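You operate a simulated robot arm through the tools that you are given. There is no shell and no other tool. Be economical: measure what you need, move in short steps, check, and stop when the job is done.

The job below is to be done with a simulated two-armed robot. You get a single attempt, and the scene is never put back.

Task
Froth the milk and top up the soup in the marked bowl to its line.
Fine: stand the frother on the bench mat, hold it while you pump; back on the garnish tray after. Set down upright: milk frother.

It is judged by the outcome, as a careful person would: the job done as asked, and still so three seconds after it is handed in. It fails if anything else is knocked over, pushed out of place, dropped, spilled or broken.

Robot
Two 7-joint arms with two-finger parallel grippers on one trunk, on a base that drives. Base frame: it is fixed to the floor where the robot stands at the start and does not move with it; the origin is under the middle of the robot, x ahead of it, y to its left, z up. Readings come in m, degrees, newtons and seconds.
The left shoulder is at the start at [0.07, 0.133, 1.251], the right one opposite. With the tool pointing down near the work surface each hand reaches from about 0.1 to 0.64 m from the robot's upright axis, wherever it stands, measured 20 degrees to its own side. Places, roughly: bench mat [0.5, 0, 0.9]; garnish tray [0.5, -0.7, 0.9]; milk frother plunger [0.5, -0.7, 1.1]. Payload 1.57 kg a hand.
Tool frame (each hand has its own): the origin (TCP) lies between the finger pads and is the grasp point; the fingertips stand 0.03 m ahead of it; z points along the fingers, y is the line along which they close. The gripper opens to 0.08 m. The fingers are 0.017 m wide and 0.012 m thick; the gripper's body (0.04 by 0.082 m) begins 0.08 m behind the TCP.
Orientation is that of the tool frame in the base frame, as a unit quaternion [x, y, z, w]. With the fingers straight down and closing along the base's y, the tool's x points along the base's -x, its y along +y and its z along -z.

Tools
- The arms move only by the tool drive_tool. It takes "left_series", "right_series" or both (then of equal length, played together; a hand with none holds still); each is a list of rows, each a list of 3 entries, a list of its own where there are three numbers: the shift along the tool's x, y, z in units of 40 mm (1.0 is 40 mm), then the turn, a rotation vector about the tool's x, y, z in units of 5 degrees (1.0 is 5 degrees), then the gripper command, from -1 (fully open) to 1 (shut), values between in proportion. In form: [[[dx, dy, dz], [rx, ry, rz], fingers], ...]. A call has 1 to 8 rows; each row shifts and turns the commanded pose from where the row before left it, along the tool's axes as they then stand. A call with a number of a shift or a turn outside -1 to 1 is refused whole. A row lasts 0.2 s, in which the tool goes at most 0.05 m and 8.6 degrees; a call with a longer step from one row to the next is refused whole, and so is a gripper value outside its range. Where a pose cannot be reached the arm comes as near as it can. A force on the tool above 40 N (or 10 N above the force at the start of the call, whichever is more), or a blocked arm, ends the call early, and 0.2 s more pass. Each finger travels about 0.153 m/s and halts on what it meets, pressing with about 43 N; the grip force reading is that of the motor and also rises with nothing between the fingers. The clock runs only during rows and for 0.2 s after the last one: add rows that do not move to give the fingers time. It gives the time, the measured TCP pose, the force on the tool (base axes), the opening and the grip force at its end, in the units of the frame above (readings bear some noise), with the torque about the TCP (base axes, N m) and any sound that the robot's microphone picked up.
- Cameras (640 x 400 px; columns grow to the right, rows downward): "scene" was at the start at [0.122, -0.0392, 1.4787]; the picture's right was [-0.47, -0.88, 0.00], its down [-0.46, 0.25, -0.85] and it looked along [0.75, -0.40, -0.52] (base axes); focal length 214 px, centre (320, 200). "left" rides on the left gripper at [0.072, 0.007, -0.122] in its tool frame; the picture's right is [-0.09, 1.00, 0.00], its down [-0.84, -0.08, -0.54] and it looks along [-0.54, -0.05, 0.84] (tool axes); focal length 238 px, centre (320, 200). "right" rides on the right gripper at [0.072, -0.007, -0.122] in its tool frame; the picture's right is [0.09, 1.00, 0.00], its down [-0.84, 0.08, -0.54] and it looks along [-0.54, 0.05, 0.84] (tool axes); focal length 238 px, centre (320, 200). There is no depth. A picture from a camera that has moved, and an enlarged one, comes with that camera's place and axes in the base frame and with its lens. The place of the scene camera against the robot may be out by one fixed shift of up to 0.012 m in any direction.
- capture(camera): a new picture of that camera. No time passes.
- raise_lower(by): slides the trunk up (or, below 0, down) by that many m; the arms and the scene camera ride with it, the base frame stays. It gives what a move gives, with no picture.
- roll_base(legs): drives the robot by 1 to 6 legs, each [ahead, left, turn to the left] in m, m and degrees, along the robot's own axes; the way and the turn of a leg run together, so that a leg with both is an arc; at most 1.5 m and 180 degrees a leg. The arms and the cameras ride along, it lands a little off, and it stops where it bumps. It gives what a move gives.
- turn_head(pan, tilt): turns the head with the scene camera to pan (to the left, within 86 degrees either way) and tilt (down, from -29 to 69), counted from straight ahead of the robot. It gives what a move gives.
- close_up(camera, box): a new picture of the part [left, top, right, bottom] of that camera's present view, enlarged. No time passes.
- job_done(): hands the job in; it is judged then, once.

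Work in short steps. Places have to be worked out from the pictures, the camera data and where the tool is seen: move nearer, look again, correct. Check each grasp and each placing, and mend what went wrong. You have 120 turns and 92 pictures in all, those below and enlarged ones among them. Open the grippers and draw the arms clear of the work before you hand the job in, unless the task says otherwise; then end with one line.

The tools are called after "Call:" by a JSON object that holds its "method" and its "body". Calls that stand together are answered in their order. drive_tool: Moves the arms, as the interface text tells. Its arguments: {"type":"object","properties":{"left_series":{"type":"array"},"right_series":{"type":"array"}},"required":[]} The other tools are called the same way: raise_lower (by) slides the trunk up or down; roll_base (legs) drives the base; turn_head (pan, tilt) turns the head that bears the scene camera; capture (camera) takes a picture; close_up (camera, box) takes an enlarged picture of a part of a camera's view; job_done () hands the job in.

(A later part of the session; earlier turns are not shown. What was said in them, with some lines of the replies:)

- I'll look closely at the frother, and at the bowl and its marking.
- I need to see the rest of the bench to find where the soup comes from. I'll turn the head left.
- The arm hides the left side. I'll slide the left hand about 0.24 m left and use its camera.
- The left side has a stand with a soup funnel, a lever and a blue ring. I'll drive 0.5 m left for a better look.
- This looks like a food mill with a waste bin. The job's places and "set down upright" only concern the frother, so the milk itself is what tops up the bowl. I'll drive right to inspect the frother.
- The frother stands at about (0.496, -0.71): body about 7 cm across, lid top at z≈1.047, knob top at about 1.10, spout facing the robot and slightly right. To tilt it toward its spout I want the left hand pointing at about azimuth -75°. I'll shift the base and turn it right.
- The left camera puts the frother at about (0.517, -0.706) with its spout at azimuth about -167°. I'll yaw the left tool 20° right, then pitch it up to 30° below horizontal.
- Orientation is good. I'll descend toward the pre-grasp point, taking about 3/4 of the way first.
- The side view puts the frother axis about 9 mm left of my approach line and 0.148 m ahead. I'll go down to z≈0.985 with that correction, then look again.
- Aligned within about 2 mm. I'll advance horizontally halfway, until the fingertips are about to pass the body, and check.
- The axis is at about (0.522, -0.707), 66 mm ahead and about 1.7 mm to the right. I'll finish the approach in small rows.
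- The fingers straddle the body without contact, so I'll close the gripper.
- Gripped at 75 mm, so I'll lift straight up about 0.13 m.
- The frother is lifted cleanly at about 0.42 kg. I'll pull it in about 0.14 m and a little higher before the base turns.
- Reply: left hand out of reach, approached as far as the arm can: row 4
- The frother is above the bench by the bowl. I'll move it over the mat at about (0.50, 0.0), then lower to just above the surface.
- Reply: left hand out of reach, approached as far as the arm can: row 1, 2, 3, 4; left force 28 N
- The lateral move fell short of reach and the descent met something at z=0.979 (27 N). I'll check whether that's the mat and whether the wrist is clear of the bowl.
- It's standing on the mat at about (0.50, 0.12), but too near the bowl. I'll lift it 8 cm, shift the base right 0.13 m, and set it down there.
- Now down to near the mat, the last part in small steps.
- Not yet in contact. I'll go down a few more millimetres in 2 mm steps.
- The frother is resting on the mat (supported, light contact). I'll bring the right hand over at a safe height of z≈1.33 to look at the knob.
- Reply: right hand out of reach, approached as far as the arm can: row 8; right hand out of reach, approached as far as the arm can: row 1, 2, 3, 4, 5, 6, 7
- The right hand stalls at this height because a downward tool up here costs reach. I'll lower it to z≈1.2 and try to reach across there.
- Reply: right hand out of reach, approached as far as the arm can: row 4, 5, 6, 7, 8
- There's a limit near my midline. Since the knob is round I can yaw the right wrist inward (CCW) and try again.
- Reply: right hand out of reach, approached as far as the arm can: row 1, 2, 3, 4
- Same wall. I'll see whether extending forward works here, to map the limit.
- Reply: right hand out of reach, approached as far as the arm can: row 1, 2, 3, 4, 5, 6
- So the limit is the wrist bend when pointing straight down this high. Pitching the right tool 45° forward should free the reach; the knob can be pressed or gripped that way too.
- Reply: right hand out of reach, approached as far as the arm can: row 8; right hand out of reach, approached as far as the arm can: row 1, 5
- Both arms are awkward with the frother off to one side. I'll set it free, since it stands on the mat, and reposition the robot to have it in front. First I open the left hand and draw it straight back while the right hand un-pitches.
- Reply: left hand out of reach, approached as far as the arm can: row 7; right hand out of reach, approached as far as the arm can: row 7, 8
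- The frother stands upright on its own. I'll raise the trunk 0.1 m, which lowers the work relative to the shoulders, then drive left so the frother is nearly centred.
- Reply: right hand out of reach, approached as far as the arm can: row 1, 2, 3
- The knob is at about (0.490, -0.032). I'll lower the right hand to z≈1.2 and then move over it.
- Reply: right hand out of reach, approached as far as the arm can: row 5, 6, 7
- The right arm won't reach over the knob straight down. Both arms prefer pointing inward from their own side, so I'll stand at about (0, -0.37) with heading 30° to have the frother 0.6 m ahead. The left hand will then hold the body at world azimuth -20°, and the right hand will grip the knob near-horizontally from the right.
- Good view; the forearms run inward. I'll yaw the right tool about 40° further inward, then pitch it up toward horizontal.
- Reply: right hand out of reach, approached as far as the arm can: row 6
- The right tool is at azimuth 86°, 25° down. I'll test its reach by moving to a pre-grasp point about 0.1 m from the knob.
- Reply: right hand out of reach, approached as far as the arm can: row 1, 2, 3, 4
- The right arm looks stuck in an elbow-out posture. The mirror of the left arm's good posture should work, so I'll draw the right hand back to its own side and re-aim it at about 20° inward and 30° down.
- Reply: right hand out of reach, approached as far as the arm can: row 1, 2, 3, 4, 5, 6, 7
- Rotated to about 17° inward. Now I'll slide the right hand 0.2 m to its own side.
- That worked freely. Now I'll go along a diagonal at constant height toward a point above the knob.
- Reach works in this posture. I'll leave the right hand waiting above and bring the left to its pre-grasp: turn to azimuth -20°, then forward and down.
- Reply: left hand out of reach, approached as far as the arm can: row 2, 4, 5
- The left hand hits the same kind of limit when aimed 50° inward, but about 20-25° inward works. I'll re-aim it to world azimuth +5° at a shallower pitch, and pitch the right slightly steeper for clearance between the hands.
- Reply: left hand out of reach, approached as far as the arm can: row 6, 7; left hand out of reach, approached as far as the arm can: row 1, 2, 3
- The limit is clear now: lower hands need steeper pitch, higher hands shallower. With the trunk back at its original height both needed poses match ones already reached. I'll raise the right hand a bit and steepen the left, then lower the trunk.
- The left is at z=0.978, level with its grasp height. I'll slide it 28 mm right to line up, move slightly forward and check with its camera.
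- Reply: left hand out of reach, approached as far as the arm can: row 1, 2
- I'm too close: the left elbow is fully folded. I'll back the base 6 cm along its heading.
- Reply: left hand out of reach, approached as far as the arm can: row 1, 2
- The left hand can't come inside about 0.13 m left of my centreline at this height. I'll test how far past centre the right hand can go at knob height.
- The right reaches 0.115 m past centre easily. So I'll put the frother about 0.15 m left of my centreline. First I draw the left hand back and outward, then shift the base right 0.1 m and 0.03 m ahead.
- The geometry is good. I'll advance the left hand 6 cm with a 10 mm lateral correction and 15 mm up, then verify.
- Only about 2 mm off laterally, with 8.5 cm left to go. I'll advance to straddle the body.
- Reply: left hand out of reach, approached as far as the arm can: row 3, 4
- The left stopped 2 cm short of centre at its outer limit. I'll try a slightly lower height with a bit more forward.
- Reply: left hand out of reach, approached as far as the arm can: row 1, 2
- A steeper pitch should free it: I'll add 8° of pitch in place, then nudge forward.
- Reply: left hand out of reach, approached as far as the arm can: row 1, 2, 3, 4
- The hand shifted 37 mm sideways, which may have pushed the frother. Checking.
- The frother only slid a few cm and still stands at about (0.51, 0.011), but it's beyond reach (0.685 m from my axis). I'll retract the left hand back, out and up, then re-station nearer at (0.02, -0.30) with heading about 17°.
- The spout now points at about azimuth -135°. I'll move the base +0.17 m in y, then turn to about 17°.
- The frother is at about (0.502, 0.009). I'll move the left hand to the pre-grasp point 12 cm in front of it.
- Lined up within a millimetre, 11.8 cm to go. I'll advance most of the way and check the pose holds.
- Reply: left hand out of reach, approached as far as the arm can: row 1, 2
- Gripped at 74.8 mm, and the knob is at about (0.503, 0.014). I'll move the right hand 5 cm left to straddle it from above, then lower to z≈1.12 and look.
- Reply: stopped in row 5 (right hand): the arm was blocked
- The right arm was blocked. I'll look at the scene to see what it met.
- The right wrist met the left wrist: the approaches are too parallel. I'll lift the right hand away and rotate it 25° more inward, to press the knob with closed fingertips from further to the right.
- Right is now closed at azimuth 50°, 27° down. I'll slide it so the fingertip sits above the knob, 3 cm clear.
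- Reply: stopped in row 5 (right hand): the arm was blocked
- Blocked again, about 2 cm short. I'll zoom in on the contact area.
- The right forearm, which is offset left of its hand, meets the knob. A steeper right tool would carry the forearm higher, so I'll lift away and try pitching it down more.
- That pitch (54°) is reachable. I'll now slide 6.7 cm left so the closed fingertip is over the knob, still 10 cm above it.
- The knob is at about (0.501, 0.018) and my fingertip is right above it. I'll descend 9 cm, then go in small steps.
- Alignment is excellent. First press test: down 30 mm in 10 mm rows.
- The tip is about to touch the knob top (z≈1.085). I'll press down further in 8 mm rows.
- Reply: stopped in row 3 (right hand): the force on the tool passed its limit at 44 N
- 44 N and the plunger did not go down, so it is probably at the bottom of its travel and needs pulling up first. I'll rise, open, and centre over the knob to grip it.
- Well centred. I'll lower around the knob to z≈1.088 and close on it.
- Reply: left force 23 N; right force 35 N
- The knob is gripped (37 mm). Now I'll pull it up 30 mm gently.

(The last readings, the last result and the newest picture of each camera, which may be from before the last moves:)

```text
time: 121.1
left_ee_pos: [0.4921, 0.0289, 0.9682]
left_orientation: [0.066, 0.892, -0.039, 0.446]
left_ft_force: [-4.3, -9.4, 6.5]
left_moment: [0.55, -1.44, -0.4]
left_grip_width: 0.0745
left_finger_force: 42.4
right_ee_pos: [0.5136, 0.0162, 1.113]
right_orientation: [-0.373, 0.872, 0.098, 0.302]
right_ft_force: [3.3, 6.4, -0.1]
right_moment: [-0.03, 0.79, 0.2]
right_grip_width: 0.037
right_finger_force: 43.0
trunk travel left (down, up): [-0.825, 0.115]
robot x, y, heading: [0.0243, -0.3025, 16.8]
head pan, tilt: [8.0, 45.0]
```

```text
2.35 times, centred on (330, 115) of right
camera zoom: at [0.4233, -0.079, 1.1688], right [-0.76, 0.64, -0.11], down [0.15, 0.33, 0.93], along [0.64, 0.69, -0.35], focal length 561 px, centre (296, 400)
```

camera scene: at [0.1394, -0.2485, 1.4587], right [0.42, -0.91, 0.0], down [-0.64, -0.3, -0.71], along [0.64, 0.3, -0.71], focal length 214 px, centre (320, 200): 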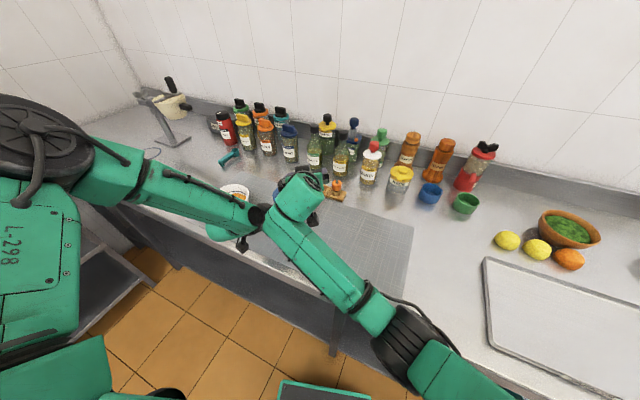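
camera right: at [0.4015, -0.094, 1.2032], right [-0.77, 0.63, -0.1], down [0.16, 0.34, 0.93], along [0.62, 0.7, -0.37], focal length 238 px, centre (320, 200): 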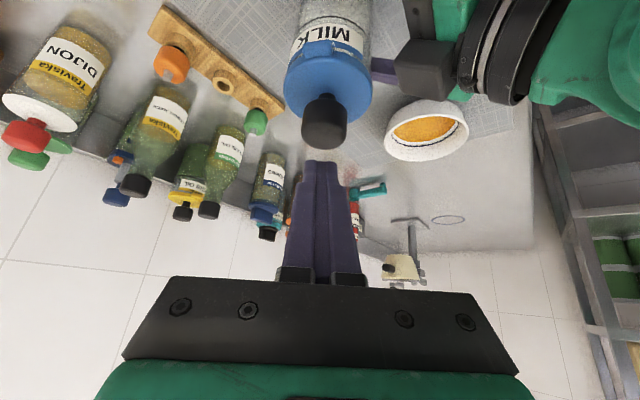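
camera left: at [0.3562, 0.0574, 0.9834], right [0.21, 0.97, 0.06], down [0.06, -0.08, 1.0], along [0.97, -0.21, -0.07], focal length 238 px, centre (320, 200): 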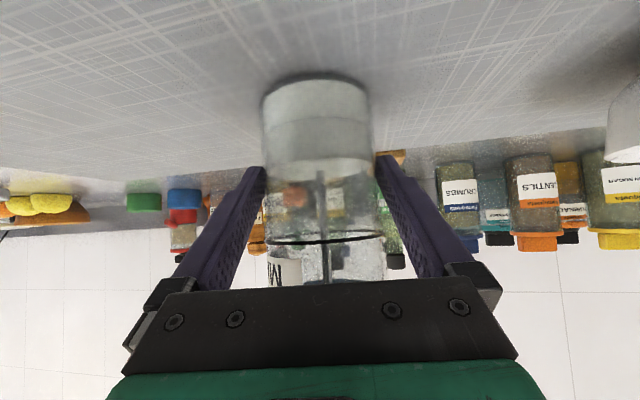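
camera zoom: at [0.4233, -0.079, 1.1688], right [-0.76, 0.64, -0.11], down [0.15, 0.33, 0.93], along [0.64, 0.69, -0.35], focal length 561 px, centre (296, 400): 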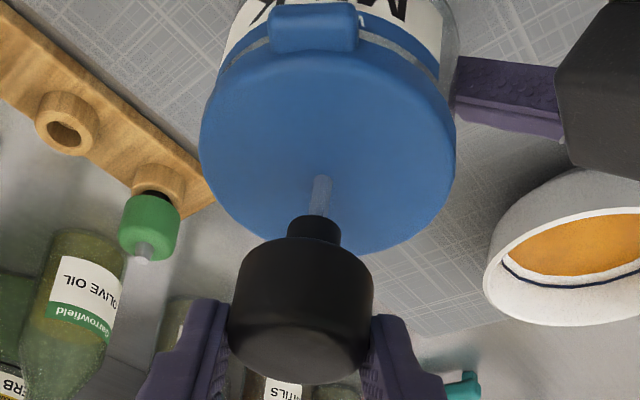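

The plunger comes up with the rod visible. I'll pull further to find the top of the stroke.

Call:
{"method": "drive_tool", "body": {"right_series": [[[-0.155, -0.015, -0.196], [0, 0, 0], 1], [[-0.155, -0.015, -0.196], [0, 0, 0], 1], [[-0.155, -0.015, -0.196], [0, 0, 0], 1], [[0, 0, 0], [0, 0, 0], 1]], "left_series": [[[0, 0, 0], [0, 0, 0], 1], [[0, 0, 0], [0, 0, 0], 1], [[0, 0, 0], [0, 0, 0], 1], [[0, 0, 0], [0, 0, 0], 1]]}}

```text
time: 122.1
left_ee_pos: [0.4952, 0.0301, 0.9693]
left_orientation: [0.067, 0.89, -0.039, 0.448]
left_ft_force: [-5.7, -4.4, 25.3]
left_moment: [0.11, -1.24, 0.39]
left_grip_width: 0.0735
left_finger_force: 42.9
right_ee_pos: [0.5086, 0.0241, 1.1441]
right_orientation: [-0.377, 0.87, 0.104, 0.299]
right_ft_force: [5.2, 3.0, -30.1]
right_moment: [0.28, 0.0, -0.5]
right_grip_width: 0.0358
right_finger_force: 42.5
trunk travel left (down, up): [-0.825, 0.115]
robot x, y, heading: [0.0275, -0.2998, 16.9]
head pan, tilt: [8.0, 45.0]
```

Top stop reached, a stroke of about 45 mm. Now a down-up stroke, watching the forces.

Call:
{"method": "drive_tool", "body": {"right_series": [[[0.217, 0.02, 0.275], [0, 0, 0], 1], [[0.217, 0.02, 0.275], [0, 0, 0], 1], [[0.217, 0.02, 0.275], [0, 0, 0], 1], [[0.08, 0.01, 0.1], [0, 0, 0], 1], [[-0.217, -0.02, -0.275], [0, 0, 0], 1], [[-0.217, -0.02, -0.275], [0, 0, 0], 1], [[-0.217, -0.02, -0.275], [0, 0, 0], 1], [[0, 0, 0], [0, 0, 0], 1]], "left_series": [[[0, 0, 0], [0, 0, 0], 1], [[0, 0, 0], [0, 0, 0], 1], [[0, 0, 0], [0, 0, 0], 1], [[0, 0, 0], [0, 0, 0], 1], [[0, 0, 0], [0, 0, 0], 1], [[0, 0, 0], [0, 0, 0], 1], [[0, 0, 0], [0, 0, 0], 1], [[0, 0, 0], [0, 0, 0], 1]]}}

Call:
{"method": "close_up", "body": {"camera": "left", "box": [220, 60, 420, 280]}}

```text
time: 123.9
left_ee_pos: [0.4949, 0.0319, 0.9676]
left_orientation: [0.064, 0.892, -0.039, 0.445]
left_ft_force: [-1.1, 5.7, -4.1]
left_moment: [-0.12, -0.67, 0.35]
left_grip_width: 0.074
left_finger_force: 42.6
right_ee_pos: [0.5079, 0.0232, 1.1401]
right_orientation: [-0.377, 0.87, 0.103, 0.301]
right_ft_force: [-0.4, -4.6, -0.4]
right_moment: [-0.69, 0.59, -0.28]
right_grip_width: 0.0361
right_finger_force: 42.9
trunk travel left (down, up): [-0.825, 0.115]
robot x, y, heading: [0.0234, -0.3008, 16.6]
head pan, tilt: [8.0, 45.0]
```

```text
1.82 times, centred on (320, 170) of left
camera zoom: at [0.3569, 0.0598, 0.9823], right [0.21, 0.98, 0.06], down [0.06, -0.07, 1.0], along [0.98, -0.2, -0.07], focal length 433 px, centre (320, 254)
```

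zoom: 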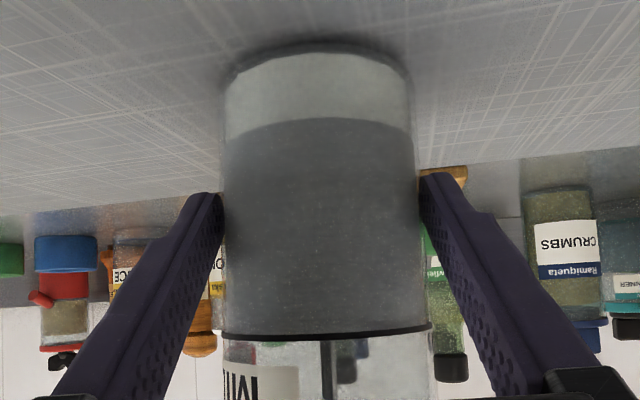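

Froth now fills up to the ring line. I'll push the plunger back down and check the level again.

Call:
{"method": "drive_tool", "body": {"right_series": [[[0.217, 0.02, 0.275], [0, 0, 0], 1], [[0.217, 0.02, 0.275], [0, 0, 0], 1], [[0.217, 0.02, 0.275], [0, 0, 0], 1], [[0, 0, 0], [0, 0, 0], 1]], "left_series": [[[0, 0, 0], [0, 0, 0], 1], [[0, 0, 0], [0, 0, 0], 1], [[0, 0, 0], [0, 0, 0], 1], [[0, 0, 0], [0, 0, 0], 1]]}}

Call:
{"method": "close_up", "body": {"camera": "left", "box": [220, 60, 420, 280]}}

```text
time: 124.9
left_ee_pos: [0.4924, 0.027, 0.9665]
left_orientation: [0.069, 0.892, -0.042, 0.444]
left_ft_force: [4.2, -20.0, -4.5]
left_moment: [1.13, 0.32, -0.29]
left_grip_width: 0.0738
left_finger_force: 43.0
right_ee_pos: [0.518, 0.0188, 1.1035]
right_orientation: [-0.372, 0.869, 0.101, 0.311]
right_ft_force: [-3.4, 21.1, 2.5]
right_moment: [1.76, 0.05, -0.21]
right_grip_width: 0.0364
right_finger_force: 42.9
trunk travel left (down, up): [-0.825, 0.115]
robot x, y, heading: [0.0218, -0.3002, 16.9]
head pan, tilt: [8.0, 45.0]
```

```text
1.82 times, centred on (320, 170) of left
camera zoom: at [0.3567, 0.0572, 0.9827], right [0.22, 0.97, 0.06], down [0.06, -0.07, 1.0], along [0.97, -0.21, -0.07], focal length 433 px, centre (320, 254)
```

zoom: 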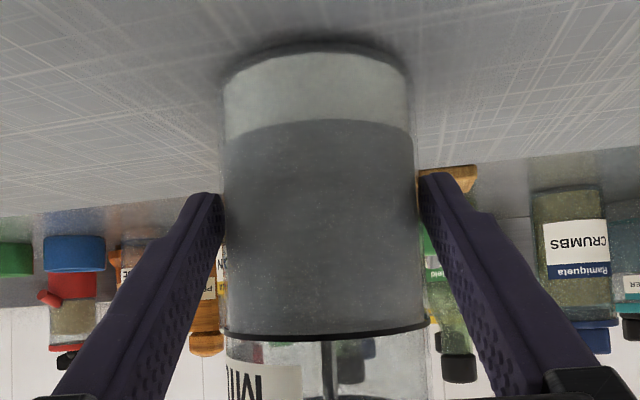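

Level is stable exactly on the line, so it's frothed. I'll push the plunger fully down, release the knob and lift the right hand up and away.

Call:
{"method": "drive_tool", "body": {"right_series": [[[0.1, 0.01, 0.13], [0, 0, 0], 1], [[0.05, 0.0, 0.065], [0, 0, 0], 1], [[0, 0, 0], [0, 0, 0], -1], [[0, 0, 0], [0, 0, 0], -1], [[-0.45, -0.04, -0.6], [0, 0, 0], -1], [[-0.45, -0.04, -0.6], [0, 0, 0], -1], [[-0.45, -0.04, -0.6], [0, 0, 0], -1], [[0, 0, 0], [0, 0, 0], -1]], "left_series": [[[0, 0, 0], [0, 0, 0], 1], [[0, 0, 0], [0, 0, 0], 1], [[0, 0, 0], [0, 0, 0], 1], [[0, 0, 0], [0, 0, 0], 1], [[0, 0, 0], [0, 0, 0], 1], [[0, 0, 0], [0, 0, 0], 1], [[0, 0, 0], [0, 0, 0], 1], [[0, 0, 0], [0, 0, 0], 1]]}}

Call:
{"method": "capture", "body": {"camera": "right"}}

```text
time: 126.7
left_ee_pos: [0.493, 0.0296, 0.9682]
left_orientation: [0.067, 0.891, -0.04, 0.446]
left_ft_force: [0.4, 1.8, 3.4]
left_moment: [-0.04, -0.39, 0.12]
left_grip_width: 0.074
left_finger_force: 43.1
right_ee_pos: [0.5071, 0.0235, 1.1804]
right_orientation: [-0.378, 0.869, 0.105, 0.302]
right_ft_force: [-0.4, -1.6, 0.4]
right_moment: [-0.03, -0.02, -0.01]
right_grip_width: 0.0801
right_finger_force: 0.0
trunk travel left (down, up): [-0.825, 0.115]
robot x, y, heading: [0.0265, -0.3019, 16.8]
head pan, tilt: [8.0, 45.0]
```

```text
13 pictures are left
camera right: at [0.4189, -0.0746, 1.2342], right [-0.77, 0.64, -0.1], down [0.15, 0.33, 0.93], along [0.63, 0.7, -0.34], focal length 238 px, centre (320, 200)
```

right: 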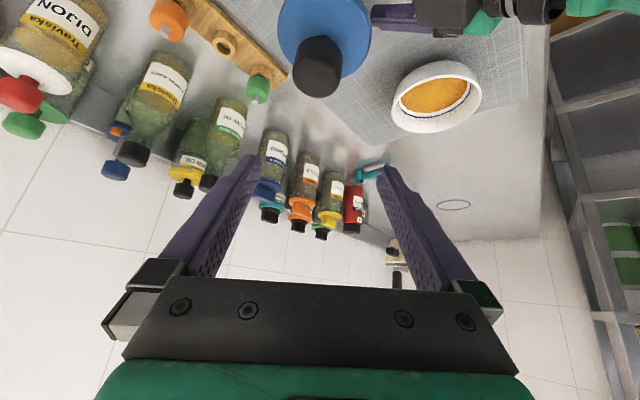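

Picture budget is tight (13), so I'll plan carefully. The spout is at about -118° and the left tool at -9.5°, so the frother must pour from the bowl's +y side. First I'll clear the right hand to its side and lift the frother.

Call:
{"method": "drive_tool", "body": {"right_series": [[[0.335, -0.815, -0.585], [0, 0, 0], -1], [[0.335, -0.815, -0.585], [0, 0, 0], -1], [[0.335, -0.815, -0.585], [0, 0, 0], -1], [[0.335, -0.815, -0.585], [0, 0, 0], -1], [[0.335, -0.815, -0.585], [0, 0, 0], -1]], "left_series": [[[0, 0, 0], [0, 0, 0], 1], [[0, 0, 0], [0, 0, 0], 1], [[0, 0, 0], [0, 0, 0], 1], [[0, 0, 0], [0, 0, 0], 1], [[0, 0, 0], [0, 0, 0], 1]]}}

Call:
{"method": "drive_tool", "body": {"left_series": [[[-0.4, 0, -0.3], [0, 0, 0], 1], [[-0.75, 0, -0.565], [0, 0, 0], 1], [[-0.75, 0, -0.565], [0, 0, 0], 1], [[-0.4, 0, -0.3], [0, 0, 0], 1], [[0, 0, 0], [0, 0, 0], 1]]}}

```text
time: 127.9
left_ee_pos: [0.4934, 0.0273, 0.9685]
left_orientation: [0.068, 0.893, -0.039, 0.444]
left_ft_force: [1.0, 0.1, 1.7]
left_moment: [-0.1, -0.25, 0.07]
left_grip_width: 0.0733
left_finger_force: 43.1
right_ee_pos: [0.5372, -0.1815, 1.2387]
right_orientation: [-0.377, 0.869, 0.105, 0.303]
right_ft_force: [0.8, -0.8, -0.4]
right_moment: [0.03, -0.04, -0.01]
right_grip_width: 0.0802
right_finger_force: 0.0
trunk travel left (down, up): [-0.825, 0.115]
robot x, y, heading: [0.023, -0.2997, 16.7]
head pan, tilt: [8.0, 45.0]
```

```text
time: 129.1
left_ee_pos: [0.4854, 0.0522, 1.0778]
left_orientation: [0.069, 0.891, -0.044, 0.447]
left_ft_force: [0.4, 0.3, -4.6]
left_moment: [-0.01, 0.14, -0.01]
left_grip_width: 0.0735
left_finger_force: 42.5
left hand out of reach, approached as far as the arm can: row 2, 3, 4
right_ee_pos: [0.5392, -0.1784, 1.2397]
right_orientation: [-0.377, 0.869, 0.104, 0.302]
right_ft_force: [-0.1, 0.4, 0.9]
right_moment: [0.01, -0.01, -0.02]
right_grip_width: 0.0801
right_finger_force: 0.1
trunk travel left (down, up): [-0.825, 0.115]
robot x, y, heading: [0.0236, -0.2976, 16.8]
head pan, tilt: [8.0, 45.0]
```

Lifted and clear. I'll drive +0.2 m in y; the frother passes above the bowl with several cm clearance.

Call:
{"method": "roll_base", "body": {"legs": [[0.058, 0.191, 0]]}}

Call:
{"method": "drive_tool", "body": {"left_series": [[[-0.2, 0.6, 0.27], [0, 0, 0], 1], [[-0.2, 0.6, 0.27], [0, 0, 0], 1], [[-0.2, 0.6, 0.27], [0, 0, 0], 1], [[0, 0, 0], [0, 0, 0], 1]]}}

Call:
{"method": "turn_head", "body": {"pan": 12, "tilt": 45}}

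Call:
{"method": "capture", "body": {"camera": "scene"}}

```text
time: 130.7
left_ee_pos: [0.486, 0.2494, 1.0782]
left_orientation: [0.071, 0.891, -0.044, 0.446]
left_ft_force: [0.1, -0.2, -4.2]
left_moment: [0.02, 0.11, 0.03]
left_grip_width: 0.0735
left_finger_force: 43.3
right_ee_pos: [0.5373, 0.0173, 1.241]
right_orientation: [-0.376, 0.869, 0.106, 0.303]
right_ft_force: [0.2, 0.4, 0.0]
right_moment: [0.01, 0.02, 0.01]
right_grip_width: 0.0801
right_finger_force: 0.0
trunk travel left (down, up): [-0.825, 0.115]
robot x, y, heading: [0.0246, -0.1009, 16.9]
head pan, tilt: [8.0, 45.0]
```

```text
time: 131.7
left_ee_pos: [0.5377, 0.3158, 1.0754]
left_orientation: [0.07, 0.891, -0.045, 0.447]
left_ft_force: [0.6, 0.6, -4.1]
left_moment: [0.03, 0.12, -0.02]
left_grip_width: 0.0737
left_finger_force: 42.9
right_ee_pos: [0.5381, 0.0204, 1.2393]
right_orientation: [-0.377, 0.869, 0.104, 0.302]
right_ft_force: [0.0, 0.3, 0.4]
right_moment: [0.0, 0.0, -0.01]
right_grip_width: 0.08
right_finger_force: 0.1
trunk travel left (down, up): [-0.825, 0.115]
robot x, y, heading: [0.0262, -0.1038, 16.8]
head pan, tilt: [8.0, 45.0]
```

```text
time: 132.3
left_ee_pos: [0.5382, 0.3156, 1.0761]
left_orientation: [0.069, 0.891, -0.044, 0.447]
left_ft_force: [0.1, 0.0, -4.4]
left_moment: [0.01, 0.12, 0.05]
left_grip_width: 0.0734
left_finger_force: 43.4
right_ee_pos: [0.5383, 0.021, 1.2396]
right_orientation: [-0.377, 0.869, 0.105, 0.303]
right_ft_force: [-0.4, -0.5, 0.4]
right_moment: [-0.01, -0.03, -0.03]
right_grip_width: 0.0801
right_finger_force: 0.0
trunk travel left (down, up): [-0.825, 0.115]
robot x, y, heading: [0.0223, -0.0997, 17.2]
head pan, tilt: [12.0, 45.0]
```

```text
12 pictures are left
camera scene: at [0.1382, -0.044, 1.4585], right [0.48, -0.88, 0.0], down [-0.62, -0.34, -0.71], along [0.62, 0.34, -0.71], focal length 214 px, centre (320, 200)
```

scene: 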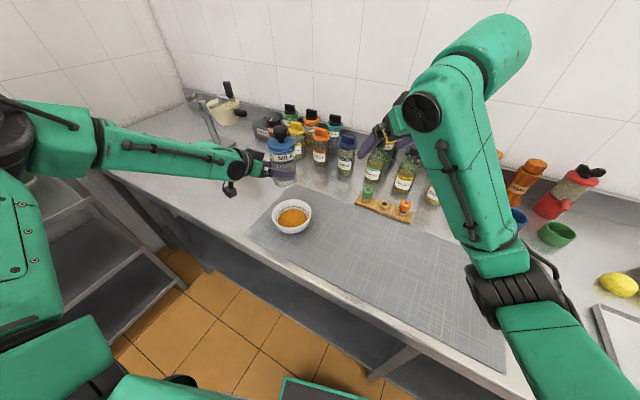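

The bowl is at about (0.485, 0.25) and the frother is 8 cm beyond it on the side opposite the spout. I'll shift slightly, lower 2.5 cm and tilt 35° about the axis perpendicular to the spout.

Call:
{"method": "drive_tool", "body": {"left_series": [[[0.77, -0.08, 0.02], [0, 0, 0], 1], [[0, 0, 0], [-0.555, -0.289, 0.78], 1], [[0, 0, 0], [-0.555, -0.289, 0.78], 1], [[0, 0, 0], [-0.555, -0.289, 0.78], 1], [[0, 0, 0], [-0.555, -0.289, 0.78], 1], [[0, 0, 0], [-0.555, -0.289, 0.78], 1], [[0, 0, 0], [-0.555, -0.289, 0.78], 1], [[0, 0, 0], [-0.555, -0.289, 0.78], 1]]}}

Call:
{"method": "close_up", "body": {"camera": "scene", "box": [230, 110, 350, 250]}}

```text
time: 134.1
left_ee_pos: [0.5185, 0.316, 1.0495]
left_orientation: [0.198, 0.801, 0.205, 0.527]
left_ft_force: [0.9, -1.2, -3.8]
left_moment: [0.09, 0.13, 0.03]
left_grip_width: 0.0734
left_finger_force: 43.0
right_ee_pos: [0.5381, 0.0211, 1.2393]
right_orientation: [-0.377, 0.869, 0.105, 0.303]
right_ft_force: [0.9, -0.3, 0.2]
right_moment: [-0.03, 0.04, 0.0]
right_grip_width: 0.0801
right_finger_force: 0.0
trunk travel left (down, up): [-0.825, 0.115]
robot x, y, heading: [0.0265, -0.1042, 16.8]
head pan, tilt: [12.0, 45.0]
```

```text
2.86 times, centred on (290, 180) of scene
camera zoom: at [0.1385, -0.0437, 1.4585], right [0.48, -0.88, 0.0], down [-0.62, -0.34, -0.71], along [0.62, 0.34, -0.71], focal length 613 px, centre (406, 257)
```

zoom: 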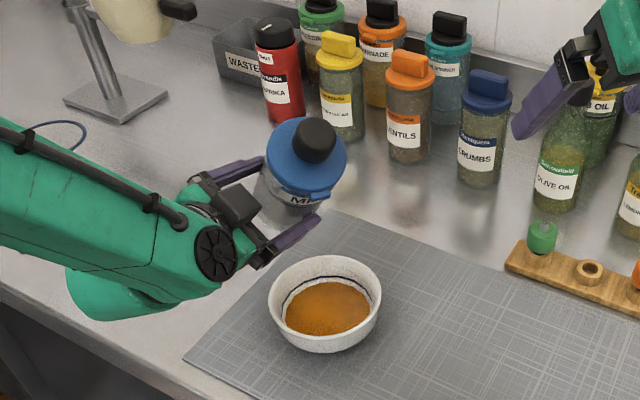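

The lip projects right over the bowl as computed. I'll tilt on to 55° and check.

Call:
{"method": "drive_tool", "body": {"left_series": [[[0, 0, 0], [-0.555, -0.289, 0.78], 1], [[0, 0, 0], [-0.555, -0.289, 0.78], 1], [[0, 0, 0], [-0.555, -0.289, 0.78], 1], [[0, 0, 0], [-0.555, -0.289, 0.78], 1]]}}

Call:
{"method": "close_up", "body": {"camera": "scene", "box": [250, 130, 350, 250]}}

```text
time: 135.1
left_ee_pos: [0.5196, 0.3138, 1.0516]
left_orientation: [0.262, 0.717, 0.342, 0.549]
left_ft_force: [-0.4, 0.8, -4.0]
left_moment: [0.1, 0.09, -0.03]
left_grip_width: 0.0737
left_finger_force: 43.2
right_ee_pos: [0.5388, 0.0216, 1.2393]
right_orientation: [-0.376, 0.869, 0.104, 0.303]
right_ft_force: [-0.3, -0.3, -0.1]
right_moment: [0.02, 0.0, 0.02]
right_grip_width: 0.0798
right_finger_force: 0.1
trunk travel left (down, up): [-0.825, 0.115]
robot x, y, heading: [0.0264, -0.099, 17.0]
head pan, tilt: [12.0, 45.0]
```

```text
3.33 times, centred on (300, 190) of scene
camera zoom: at [0.1385, -0.0435, 1.4585], right [0.48, -0.88, 0.0], down [-0.62, -0.34, -0.71], along [0.62, 0.34, -0.71], focal length 715 px, centre (387, 233)
```

zoom: 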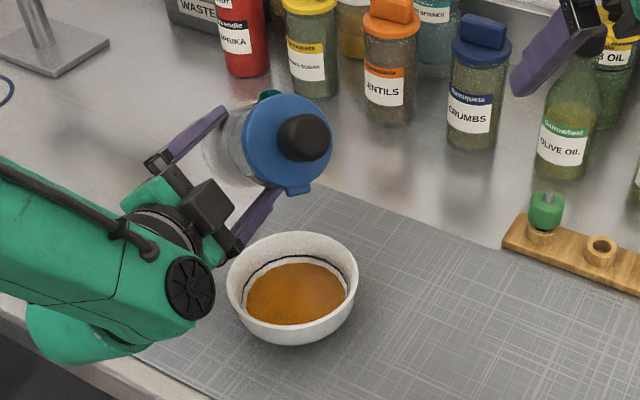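

Spout is at the lowest point, with no flow yet. I'll tilt 15° more (70°).

Call:
{"method": "drive_tool", "body": {"left_series": [[[0, 0, 0], [-0.555, -0.289, 0.78], 1], [[0, 0, 0], [-0.555, -0.289, 0.78], 1], [[0, 0, 0], [-0.555, -0.289, 0.78], 1]]}}

Call:
{"method": "close_up", "body": {"camera": "scene", "box": [250, 130, 350, 250]}}

```text
time: 135.9
left_ee_pos: [0.5194, 0.3149, 1.0516]
left_orientation: [0.306, 0.638, 0.437, 0.555]
left_ft_force: [0.2, 0.2, -3.5]
left_moment: [0.11, 0.06, -0.01]
left_grip_width: 0.0736
left_finger_force: 42.6
right_ee_pos: [0.5383, 0.0205, 1.2399]
right_orientation: [-0.377, 0.869, 0.104, 0.303]
right_ft_force: [-0.4, -0.8, -0.1]
right_moment: [0.02, 0.0, 0.04]
right_grip_width: 0.08
right_finger_force: 0.0
trunk travel left (down, up): [-0.825, 0.115]
robot x, y, heading: [0.0228, -0.1036, 16.8]
head pan, tilt: [12.0, 45.0]
```

```text
3.33 times, centred on (300, 190) of scene
camera zoom: at [0.1381, -0.0435, 1.4586], right [0.48, -0.88, 0.0], down [-0.62, -0.34, -0.71], along [0.62, 0.34, -0.71], focal length 715 px, centre (387, 233)
```

zoom: 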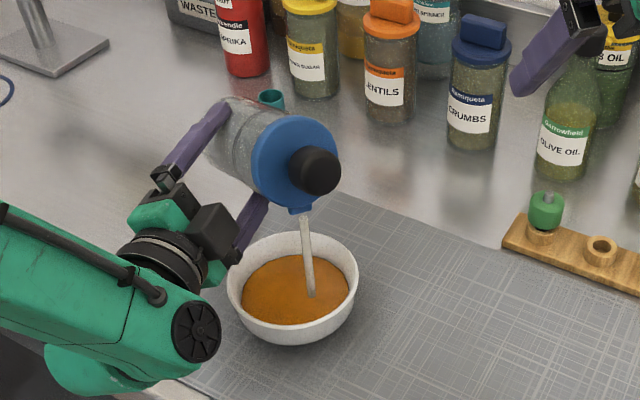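

Milk is flowing into the bowl and the level is close to the line, so I'll tilt back at once.

Call:
{"method": "drive_tool", "body": {"left_series": [[[0, 0, 0], [0.555, 0.289, -0.78], 1], [[0, 0, 0], [0.555, 0.289, -0.78], 1], [[0, 0, 0], [0.555, 0.289, -0.78], 1], [[0, 0, 0], [0.555, 0.289, -0.78], 1], [[0, 0, 0], [0.555, 0.289, -0.78], 1]]}}

Call:
{"method": "close_up", "body": {"camera": "scene", "box": [260, 190, 330, 250]}}

```text
time: 137.1
left_ee_pos: [0.519, 0.3138, 1.0521]
left_orientation: [0.231, 0.762, 0.273, 0.54]
left_ft_force: [-0.1, -0.2, -4.5]
left_moment: [0.09, 0.06, 0.04]
left_grip_width: 0.0734
left_finger_force: 42.7
right_ee_pos: [0.5382, 0.0189, 1.2392]
right_orientation: [-0.377, 0.869, 0.105, 0.302]
right_ft_force: [0.4, -1.0, 0.5]
right_moment: [0.0, 0.01, -0.01]
right_grip_width: 0.0801
right_finger_force: 0.0
trunk travel left (down, up): [-0.825, 0.115]
robot x, y, heading: [0.0275, -0.1064, 17.0]
head pan, tilt: [12.0, 45.0]
```

```text
6.67 times, centred on (295, 220) of scene
camera zoom: at [0.1393, -0.0459, 1.4585], right [0.48, -0.88, 0.0], down [-0.62, -0.34, -0.71], along [0.62, 0.34, -0.71], focal length 1430 px, centre (487, 67)
```

zoom: 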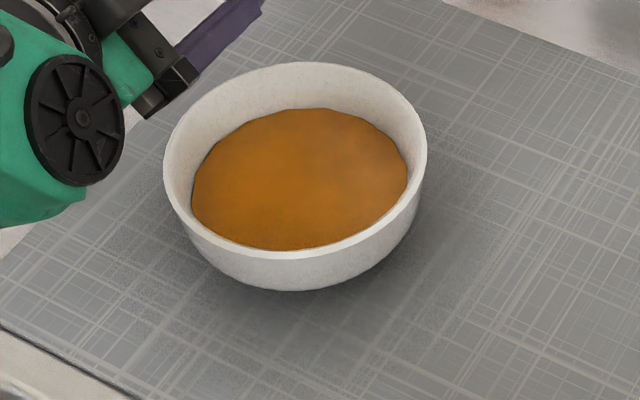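

The soup level now just coincides with the line. I'll bring the frother fully upright.

Call:
{"method": "drive_tool", "body": {"left_series": [[[0, 0, 0], [0.555, 0.289, -0.78], 1], [[0, 0, 0], [0.555, 0.289, -0.78], 1], [[0, 0, 0], [0.555, 0.289, -0.78], 1], [[0, 0, 0], [0.555, 0.289, -0.78], 1], [[0, 0, 0], [0.555, 0.289, -0.78], 1], [[0, 0, 0], [0.555, 0.289, -0.78], 1], [[0, 0, 0], [0.555, 0.289, -0.78], 1], [[0, 0, 0], [0.555, 0.289, -0.78], 1]]}}

Call:
{"method": "drive_tool", "body": {"left_series": [[[0, 0, 0], [0.555, 0.289, -0.78], 1], [[-0.75, 0, -0.565], [0, 0, 0], 1], [[-0.75, 0, -0.565], [0, 0, 0], 1], [[0, 0, 0], [0, 0, 0], 1]]}}

```text
time: 138.9
left_ee_pos: [0.5193, 0.316, 1.0515]
left_orientation: [0.088, 0.883, -0.01, 0.461]
left_ft_force: [0.4, -0.2, -3.4]
left_moment: [0.02, 0.12, 0.01]
left_grip_width: 0.0735
left_finger_force: 43.3
right_ee_pos: [0.538, 0.0212, 1.2394]
right_orientation: [-0.377, 0.869, 0.104, 0.303]
right_ft_force: [-0.3, -0.2, -0.5]
right_moment: [-0.01, 0.01, 0.02]
right_grip_width: 0.0803
right_finger_force: 0.1
trunk travel left (down, up): [-0.825, 0.115]
robot x, y, heading: [0.0232, -0.1039, 17.0]
head pan, tilt: [12.0, 45.0]
```

```text
time: 139.9
left_ee_pos: [0.5194, 0.3162, 1.1269]
left_orientation: [0.069, 0.891, -0.045, 0.446]
left_ft_force: [-0.1, 0.0, -4.1]
left_moment: [0.05, 0.14, -0.02]
left_grip_width: 0.0736
left_finger_force: 43.0
right_ee_pos: [0.5392, 0.021, 1.2393]
right_orientation: [-0.378, 0.869, 0.104, 0.302]
right_ft_force: [0.8, 0.3, 1.0]
right_moment: [-0.03, -0.03, 0.03]
right_grip_width: 0.0797
right_finger_force: 0.0
trunk travel left (down, up): [-0.825, 0.115]
robot x, y, heading: [0.0256, -0.1008, 16.9]
head pan, tilt: [12.0, 45.0]
```

Frother is upright and 6 cm above everything at x≈0.52. I'll drive straight along the bench (world -y, 1.02 m) to bring it over the garnish tray.

Call:
{"method": "roll_base", "body": {"legs": [[-0.152, -0.478, 0], [-0.152, -0.492, 0]]}}

Call:
{"method": "turn_head", "body": {"pan": 8, "tilt": 45}}

Call:
{"method": "capture", "body": {"camera": "scene"}}

```text
time: 145.5
left_ee_pos: [0.51, -0.7028, 1.1258]
left_orientation: [0.071, 0.891, -0.045, 0.447]
left_ft_force: [-0.7, 0.0, -2.6]
left_moment: [0.01, 0.1, 0.02]
left_grip_width: 0.0735
left_finger_force: 43.9
right_ee_pos: [0.5291, -0.9985, 1.2399]
right_orientation: [-0.375, 0.87, 0.104, 0.302]
right_ft_force: [-0.2, 0.4, -0.6]
right_moment: [-0.03, 0.0, 0.0]
right_grip_width: 0.0801
right_finger_force: 0.1
trunk travel left (down, up): [-0.825, 0.115]
robot x, y, heading: [0.013, -1.1197, 16.9]
head pan, tilt: [12.0, 45.0]
```

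```text
time: 146.1
left_ee_pos: [0.5104, -0.7042, 1.1272]
left_orientation: [0.071, 0.891, -0.045, 0.446]
left_ft_force: [-0.2, -0.1, -4.4]
left_moment: [0.02, 0.1, -0.02]
left_grip_width: 0.0731
left_finger_force: 43.3
right_ee_pos: [0.5292, -0.9991, 1.2392]
right_orientation: [-0.375, 0.87, 0.104, 0.302]
right_ft_force: [-0.2, -0.4, -0.5]
right_moment: [0.01, 0.0, -0.01]
right_grip_width: 0.0799
right_finger_force: 0.1
trunk travel left (down, up): [-0.825, 0.115]
robot x, y, heading: [0.0166, -1.1201, 16.5]
head pan, tilt: [8.0, 45.0]
```

```text
7 pictures are left
camera scene: at [0.131, -1.0672, 1.4585], right [0.42, -0.91, 0.0], down [-0.64, -0.3, -0.71], along [0.64, 0.29, -0.71], focal length 214 px, centre (320, 200)
```

scene: 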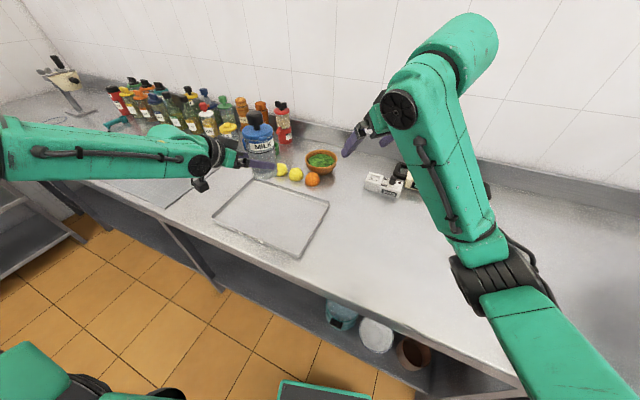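

The tray centre is at about (0.507, -0.716), directly below the frother. I'll lower to just above contact (expected TCP z≈0.975).

Call:
{"method": "drive_tool", "body": {"left_series": [[[0.7, 0, 0.527], [0, 0, 0], 1], [[0.7, 0, 0.527], [0, 0, 0], 1], [[0.7, 0, 0.527], [0, 0, 0], 1], [[0.6, 0, 0.45], [0, 0, 0], 1], [[0, 0, 0], [0, 0, 0], 1]]}}

```text
time: 147.3
left_ee_pos: [0.5109, -0.7076, 0.9903]
left_orientation: [0.071, 0.891, -0.045, 0.447]
left_ft_force: [-0.4, -0.4, -3.4]
left_moment: [0.01, 0.07, 0.03]
left_grip_width: 0.0735
left_finger_force: 43.2
right_ee_pos: [0.5291, -1.0004, 1.2396]
right_orientation: [-0.376, 0.87, 0.104, 0.302]
right_ft_force: [0.1, 0.7, -0.2]
right_moment: [-0.01, -0.01, 0.02]
right_grip_width: 0.0802
right_finger_force: 0.1
trunk travel left (down, up): [-0.825, 0.115]
robot x, y, heading: [0.0157, -1.1195, 16.7]
head pan, tilt: [8.0, 45.0]
```

Call:
{"method": "drive_tool", "body": {"left_series": [[[0.1, 0, 0.075], [0, 0, 0], 1], [[0.1, 0, 0.075], [0, 0, 0], 1], [[0.04, 0, 0.03], [0, 0, 0], 1], [[0, 0, 0], [0, 0, 0], 1]]}}

Call:
{"method": "close_up", "body": {"camera": "left", "box": [220, 40, 420, 240]}}

```text
time: 148.3
left_ee_pos: [0.5103, -0.7072, 0.9792]
left_orientation: [0.072, 0.891, -0.045, 0.446]
left_ft_force: [-0.4, 0.0, -2.9]
left_moment: [0.0, 0.08, 0.01]
left_grip_width: 0.0736
left_finger_force: 42.3
right_ee_pos: [0.5281, -0.9981, 1.2394]
right_orientation: [-0.375, 0.87, 0.103, 0.303]
right_ft_force: [-0.2, 1.0, -0.1]
right_moment: [0.0, 0.02, 0.01]
right_grip_width: 0.0801
right_finger_force: 0.0
trunk travel left (down, up): [-0.825, 0.115]
robot x, y, heading: [0.0166, -1.1185, 16.5]
head pan, tilt: [8.0, 45.0]
```

```text
2.00 times, centred on (320, 140) of left
camera zoom: at [0.3751, -0.677, 0.9939], right [0.22, 0.97, 0.06], down [0.05, -0.07, 1.0], along [0.97, -0.22, -0.07], focal length 477 px, centre (320, 320)
```

zoom: 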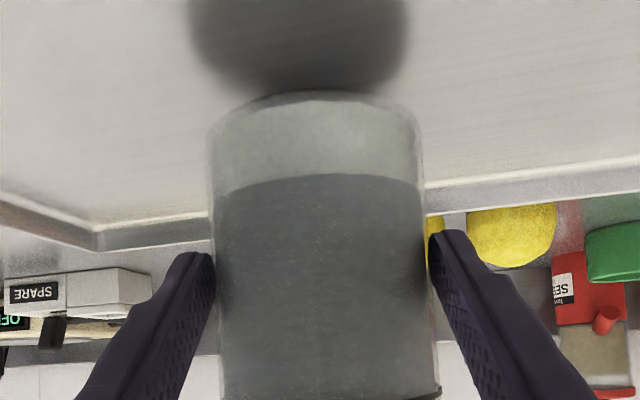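

A few mm above the tray floor. I'll continue in 2 mm steps.

Call:
{"method": "drive_tool", "body": {"left_series": [[[0.04, 0, 0.03], [0, 0, 0], 1], [[0.04, 0, 0.03], [0, 0, 0], 1], [[0, 0, 0], [0, 0, 0], 1]]}}

```text
time: 149.1
left_ee_pos: [0.5105, -0.7075, 0.9754]
left_orientation: [0.071, 0.891, -0.045, 0.447]
left_ft_force: [0.5, 0.2, -4.1]
left_moment: [0.03, 0.12, -0.04]
left_grip_width: 0.0736
left_finger_force: 43.6
right_ee_pos: [0.5285, -0.9982, 1.2389]
right_orientation: [-0.376, 0.87, 0.105, 0.303]
right_ft_force: [0.4, -0.4, 0.1]
right_moment: [0.05, 0.0, 0.02]
right_grip_width: 0.08
right_finger_force: 0.1
trunk travel left (down, up): [-0.825, 0.115]
robot x, y, heading: [0.0152, -1.1203, 16.7]
head pan, tilt: [8.0, 45.0]
```

Call:
{"method": "drive_tool", "body": {"left_series": [[[0.03, 0, 0.022], [0, 0, 0], 1], [[0.03, 0, 0.022], [0, 0, 0], 1], [[0, 0, 0], [0, 0, 0], 1]]}}

```text
time: 149.9
left_ee_pos: [0.5111, -0.7067, 0.9732]
left_orientation: [0.071, 0.891, -0.045, 0.447]
left_ft_force: [0.8, 0.4, -5.1]
left_moment: [0.02, 0.09, 0.0]
left_grip_width: 0.0735
left_finger_force: 43.1
right_ee_pos: [0.5281, -0.9996, 1.2403]
right_orientation: [-0.375, 0.87, 0.103, 0.303]
right_ft_force: [0.6, 0.0, 0.6]
right_moment: [-0.03, 0.02, -0.03]
right_grip_width: 0.0799
right_finger_force: 0.1
trunk travel left (down, up): [-0.825, 0.115]
robot x, y, heading: [0.0139, -1.1166, 16.3]
head pan, tilt: [8.0, 45.0]
```

Call:
{"method": "drive_tool", "body": {"left_series": [[[0.04, 0, 0.03], [0, 0, 0], 1], [[0.03, 0, 0.022], [0, 0, 0], 1], [[0, 0, 0], [0, 0, 0], 1]]}}

```text
time: 150.7
left_ee_pos: [0.5118, -0.7068, 0.9698]
left_orientation: [0.071, 0.891, -0.045, 0.446]
left_ft_force: [-0.3, 0.1, -3.4]
left_moment: [0.01, 0.1, -0.01]
left_grip_width: 0.0736
left_finger_force: 43.3
right_ee_pos: [0.5294, -0.9993, 1.24]
right_orientation: [-0.375, 0.87, 0.103, 0.303]
right_ft_force: [0.0, -0.2, -0.4]
right_moment: [-0.01, 0.0, -0.01]
right_grip_width: 0.0798
right_finger_force: 0.1
trunk travel left (down, up): [-0.825, 0.115]
robot x, y, heading: [0.0144, -1.1192, 16.4]
head pan, tilt: [8.0, 45.0]
```

Call:
{"method": "drive_tool", "body": {"left_series": [[[0.035, 0, 0.026], [0, 0, 0], 1], [[0.035, 0, 0.026], [0, 0, 0], 1], [[0, 0, 0], [0, 0, 0], 1]]}}

```text
time: 151.5
left_ee_pos: [0.5109, -0.708, 0.9667]
left_orientation: [0.072, 0.89, -0.044, 0.449]
left_ft_force: [0.9, 2.2, 2.7]
left_moment: [0.15, -0.45, 0.07]
left_grip_width: 0.0735
left_finger_force: 43.0
right_ee_pos: [0.5278, -0.9997, 1.2415]
right_orientation: [-0.375, 0.87, 0.104, 0.303]
right_ft_force: [0.9, 0.1, -0.9]
right_moment: [-0.02, -0.02, -0.02]
right_grip_width: 0.0799
right_finger_force: 0.1
trunk travel left (down, up): [-0.825, 0.115]
robot x, y, heading: [0.0171, -1.1207, 16.7]
head pan, tilt: [8.0, 45.0]
```

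In contact with the tray. I'll open gently and pause, then back the hand straight out.

Call:
{"method": "drive_tool", "body": {"left_series": [[[0, 0, 0], [0, 0, 0], -1], [[0, 0, 0], [0, 0, 0], -1], [[0.15, 0, -0.2], [0, 0, 0], -1], [[0.15, 0, -0.2], [0, 0, 0], -1], [[0.3, 0, -0.4], [0, 0, 0], -1], [[0.3, 0, -0.4], [0, 0, 0], -1], [[0.45, 0, -0.6], [0, 0, 0], -1], [[0.45, 0, -0.6], [0, 0, 0], -1]]}}

Call:
{"method": "close_up", "body": {"camera": "left", "box": [170, 20, 470, 270]}}

```text
time: 153.3
left_ee_pos: [0.3896, -0.6871, 0.9665]
left_orientation: [0.071, 0.891, -0.045, 0.447]
left_ft_force: [0.4, 1.0, -0.1]
left_moment: [0.01, 0.01, -0.05]
left_grip_width: 0.0799
left_finger_force: 0.0
right_ee_pos: [0.5268, -0.9992, 1.2409]
right_orientation: [-0.376, 0.869, 0.104, 0.304]
right_ft_force: [-0.2, -0.1, 0.8]
right_moment: [0.01, 0.0, 0.0]
right_grip_width: 0.08
right_finger_force: 0.1
trunk travel left (down, up): [-0.825, 0.115]
robot x, y, heading: [0.0148, -1.1214, 16.8]
head pan, tilt: [8.0, 45.0]
```

```text
1.60 times, centred on (320, 145) of left
camera zoom: at [0.2539, -0.6567, 0.9809], right [0.22, 0.97, 0.06], down [0.05, -0.07, 1.0], along [0.97, -0.22, -0.07], focal length 381 px, centre (320, 288)
```

zoom: 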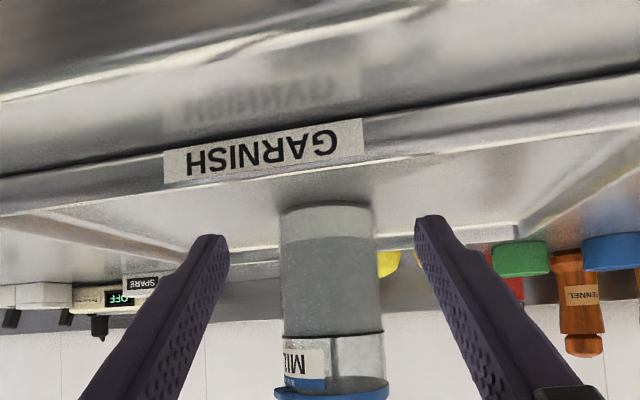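

The frother stands upright on the tray. I'll raise the left hand clear and back the base away a bit, then take a final look.

Call:
{"method": "drive_tool", "body": {"left_series": [[[-0.5, 0, -0.6], [0, 0, 0], -1], [[-0.7, 0.3, -0.5], [0, 0, 0], -1], [[-0.7, 0.3, -0.5], [0, 0, 0], -1], [[-0.7, 0.3, -0.5], [0, 0, 0], -1]]}}

Call:
{"method": "roll_base", "body": {"legs": [[-0.2, 0, 0]]}}

Call:
{"method": "turn_head", "body": {"pan": 25, "tilt": 35}}

Call:
{"method": "capture", "body": {"camera": "scene"}}

```text
time: 154.3
left_ee_pos: [0.3918, -0.6511, 1.0979]
left_orientation: [0.073, 0.891, -0.046, 0.446]
left_ft_force: [0.7, -0.3, -0.4]
left_moment: [0.03, -0.01, -0.01]
left_grip_width: 0.0799
left_finger_force: 0.0
right_ee_pos: [0.5277, -1.0016, 1.2394]
right_orientation: [-0.375, 0.87, 0.104, 0.303]
right_ft_force: [1.1, 0.2, 0.7]
right_moment: [0.01, 0.01, 0.04]
right_grip_width: 0.08
right_finger_force: 0.0
trunk travel left (down, up): [-0.825, 0.115]
robot x, y, heading: [0.013, -1.1231, 16.5]
head pan, tilt: [8.0, 45.0]
```

```text
time: 155.9
left_ee_pos: [0.2033, -0.7046, 1.0972]
left_orientation: [0.072, 0.891, -0.046, 0.445]
left_ft_force: [0.8, 0.4, -1.2]
left_moment: [-0.01, 0.02, 0.02]
left_grip_width: 0.0801
left_finger_force: 0.0
right_ee_pos: [0.3394, -1.0559, 1.2392]
right_orientation: [-0.376, 0.87, 0.104, 0.301]
right_ft_force: [0.5, -0.8, -0.2]
right_moment: [0.0, 0.02, 0.0]
right_grip_width: 0.0799
right_finger_force: 0.0
trunk travel left (down, up): [-0.825, 0.115]
robot x, y, heading: [-0.1765, -1.1722, 16.8]
head pan, tilt: [8.0, 45.0]
```

```text
time: 156.7
left_ee_pos: [0.1999, -0.7046, 1.0992]
left_orientation: [0.07, 0.89, -0.044, 0.448]
left_ft_force: [0.0, -0.7, 0.2]
left_moment: [0.01, 0.02, -0.01]
left_grip_width: 0.08
left_finger_force: 0.0
right_ee_pos: [0.3355, -1.0568, 1.239]
right_orientation: [-0.376, 0.87, 0.103, 0.302]
right_ft_force: [-1.1, 1.3, 0.0]
right_moment: [0.02, -0.01, 0.0]
right_grip_width: 0.0801
right_finger_force: 0.1
trunk travel left (down, up): [-0.825, 0.115]
robot x, y, heading: [-0.1731, -1.1787, 16.7]
head pan, tilt: [25.0, 35.0]
```

```text
4 pictures are left
camera scene: at [-0.0705, -1.1011, 1.4736], right [0.67, -0.75, 0.0], down [-0.43, -0.38, -0.82], along [0.61, 0.54, -0.57], focal length 214 px, centre (320, 200)
```

scene: 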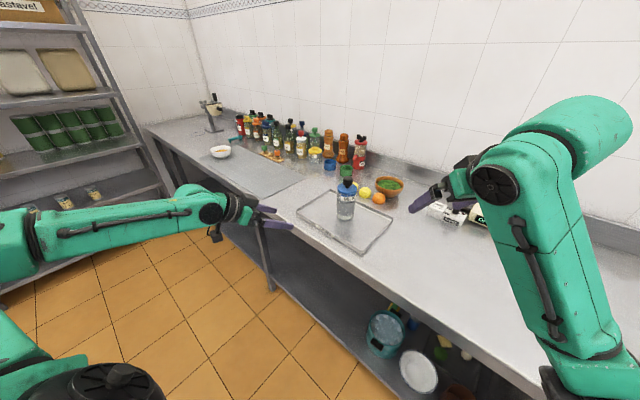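

Everything is in place. One last zoom on the frother and bowl.

Call:
{"method": "close_up", "body": {"camera": "scene", "box": [290, 165, 400, 255]}}

Call:
{"method": "close_up", "body": {"camera": "scene", "box": [195, 135, 245, 170]}}

```text
4.44 times, centred on (345, 210) of scene
camera zoom: at [-0.0705, -1.1011, 1.4736], right [0.67, -0.75, 0.0], down [-0.43, -0.38, -0.82], along [0.61, 0.54, -0.57], focal length 953 px, centre (209, 156)
```

zoom: 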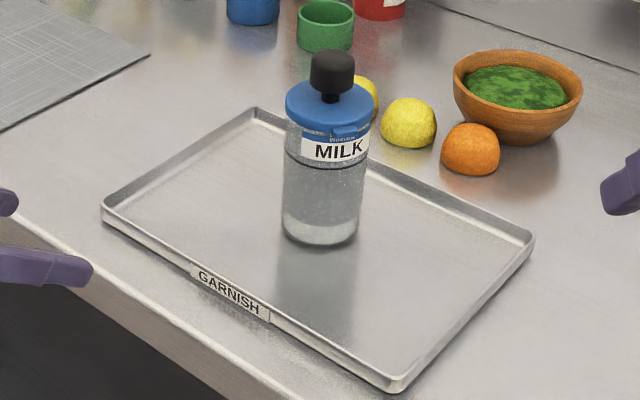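

```text
11.43 times, centred on (220, 152) of scene
camera zoom: at [-0.0705, -1.1011, 1.4736], right [0.67, -0.75, 0.0], down [-0.43, -0.38, -0.82], along [0.61, 0.54, -0.57], focal length 2451 px, centre (1463, 743)
```

zoom: 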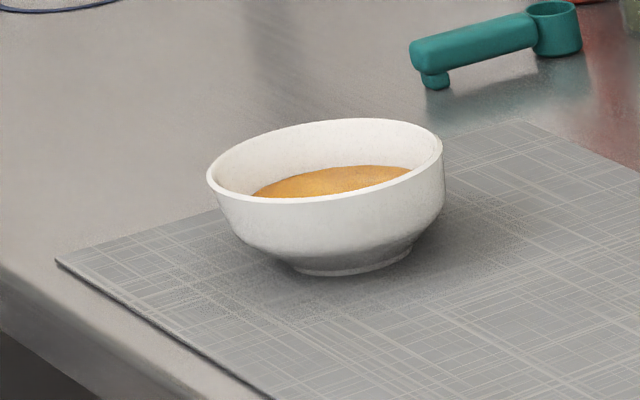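

The frother is upright on the tray, the soup is at its line, nothing is spilled, and both grippers are open and clear. I'm handing in.

Call:
{"method": "job_done", "body": {}}

```text
The job is handed in.
```

I frothed the milk to the ring on the frother and poured some into the marked bowl; the soup now covers the bowl's line, about level with it and possibly a touch over. The frother is back upright on the garnish tray, and I saw nothing spilled or knocked over.
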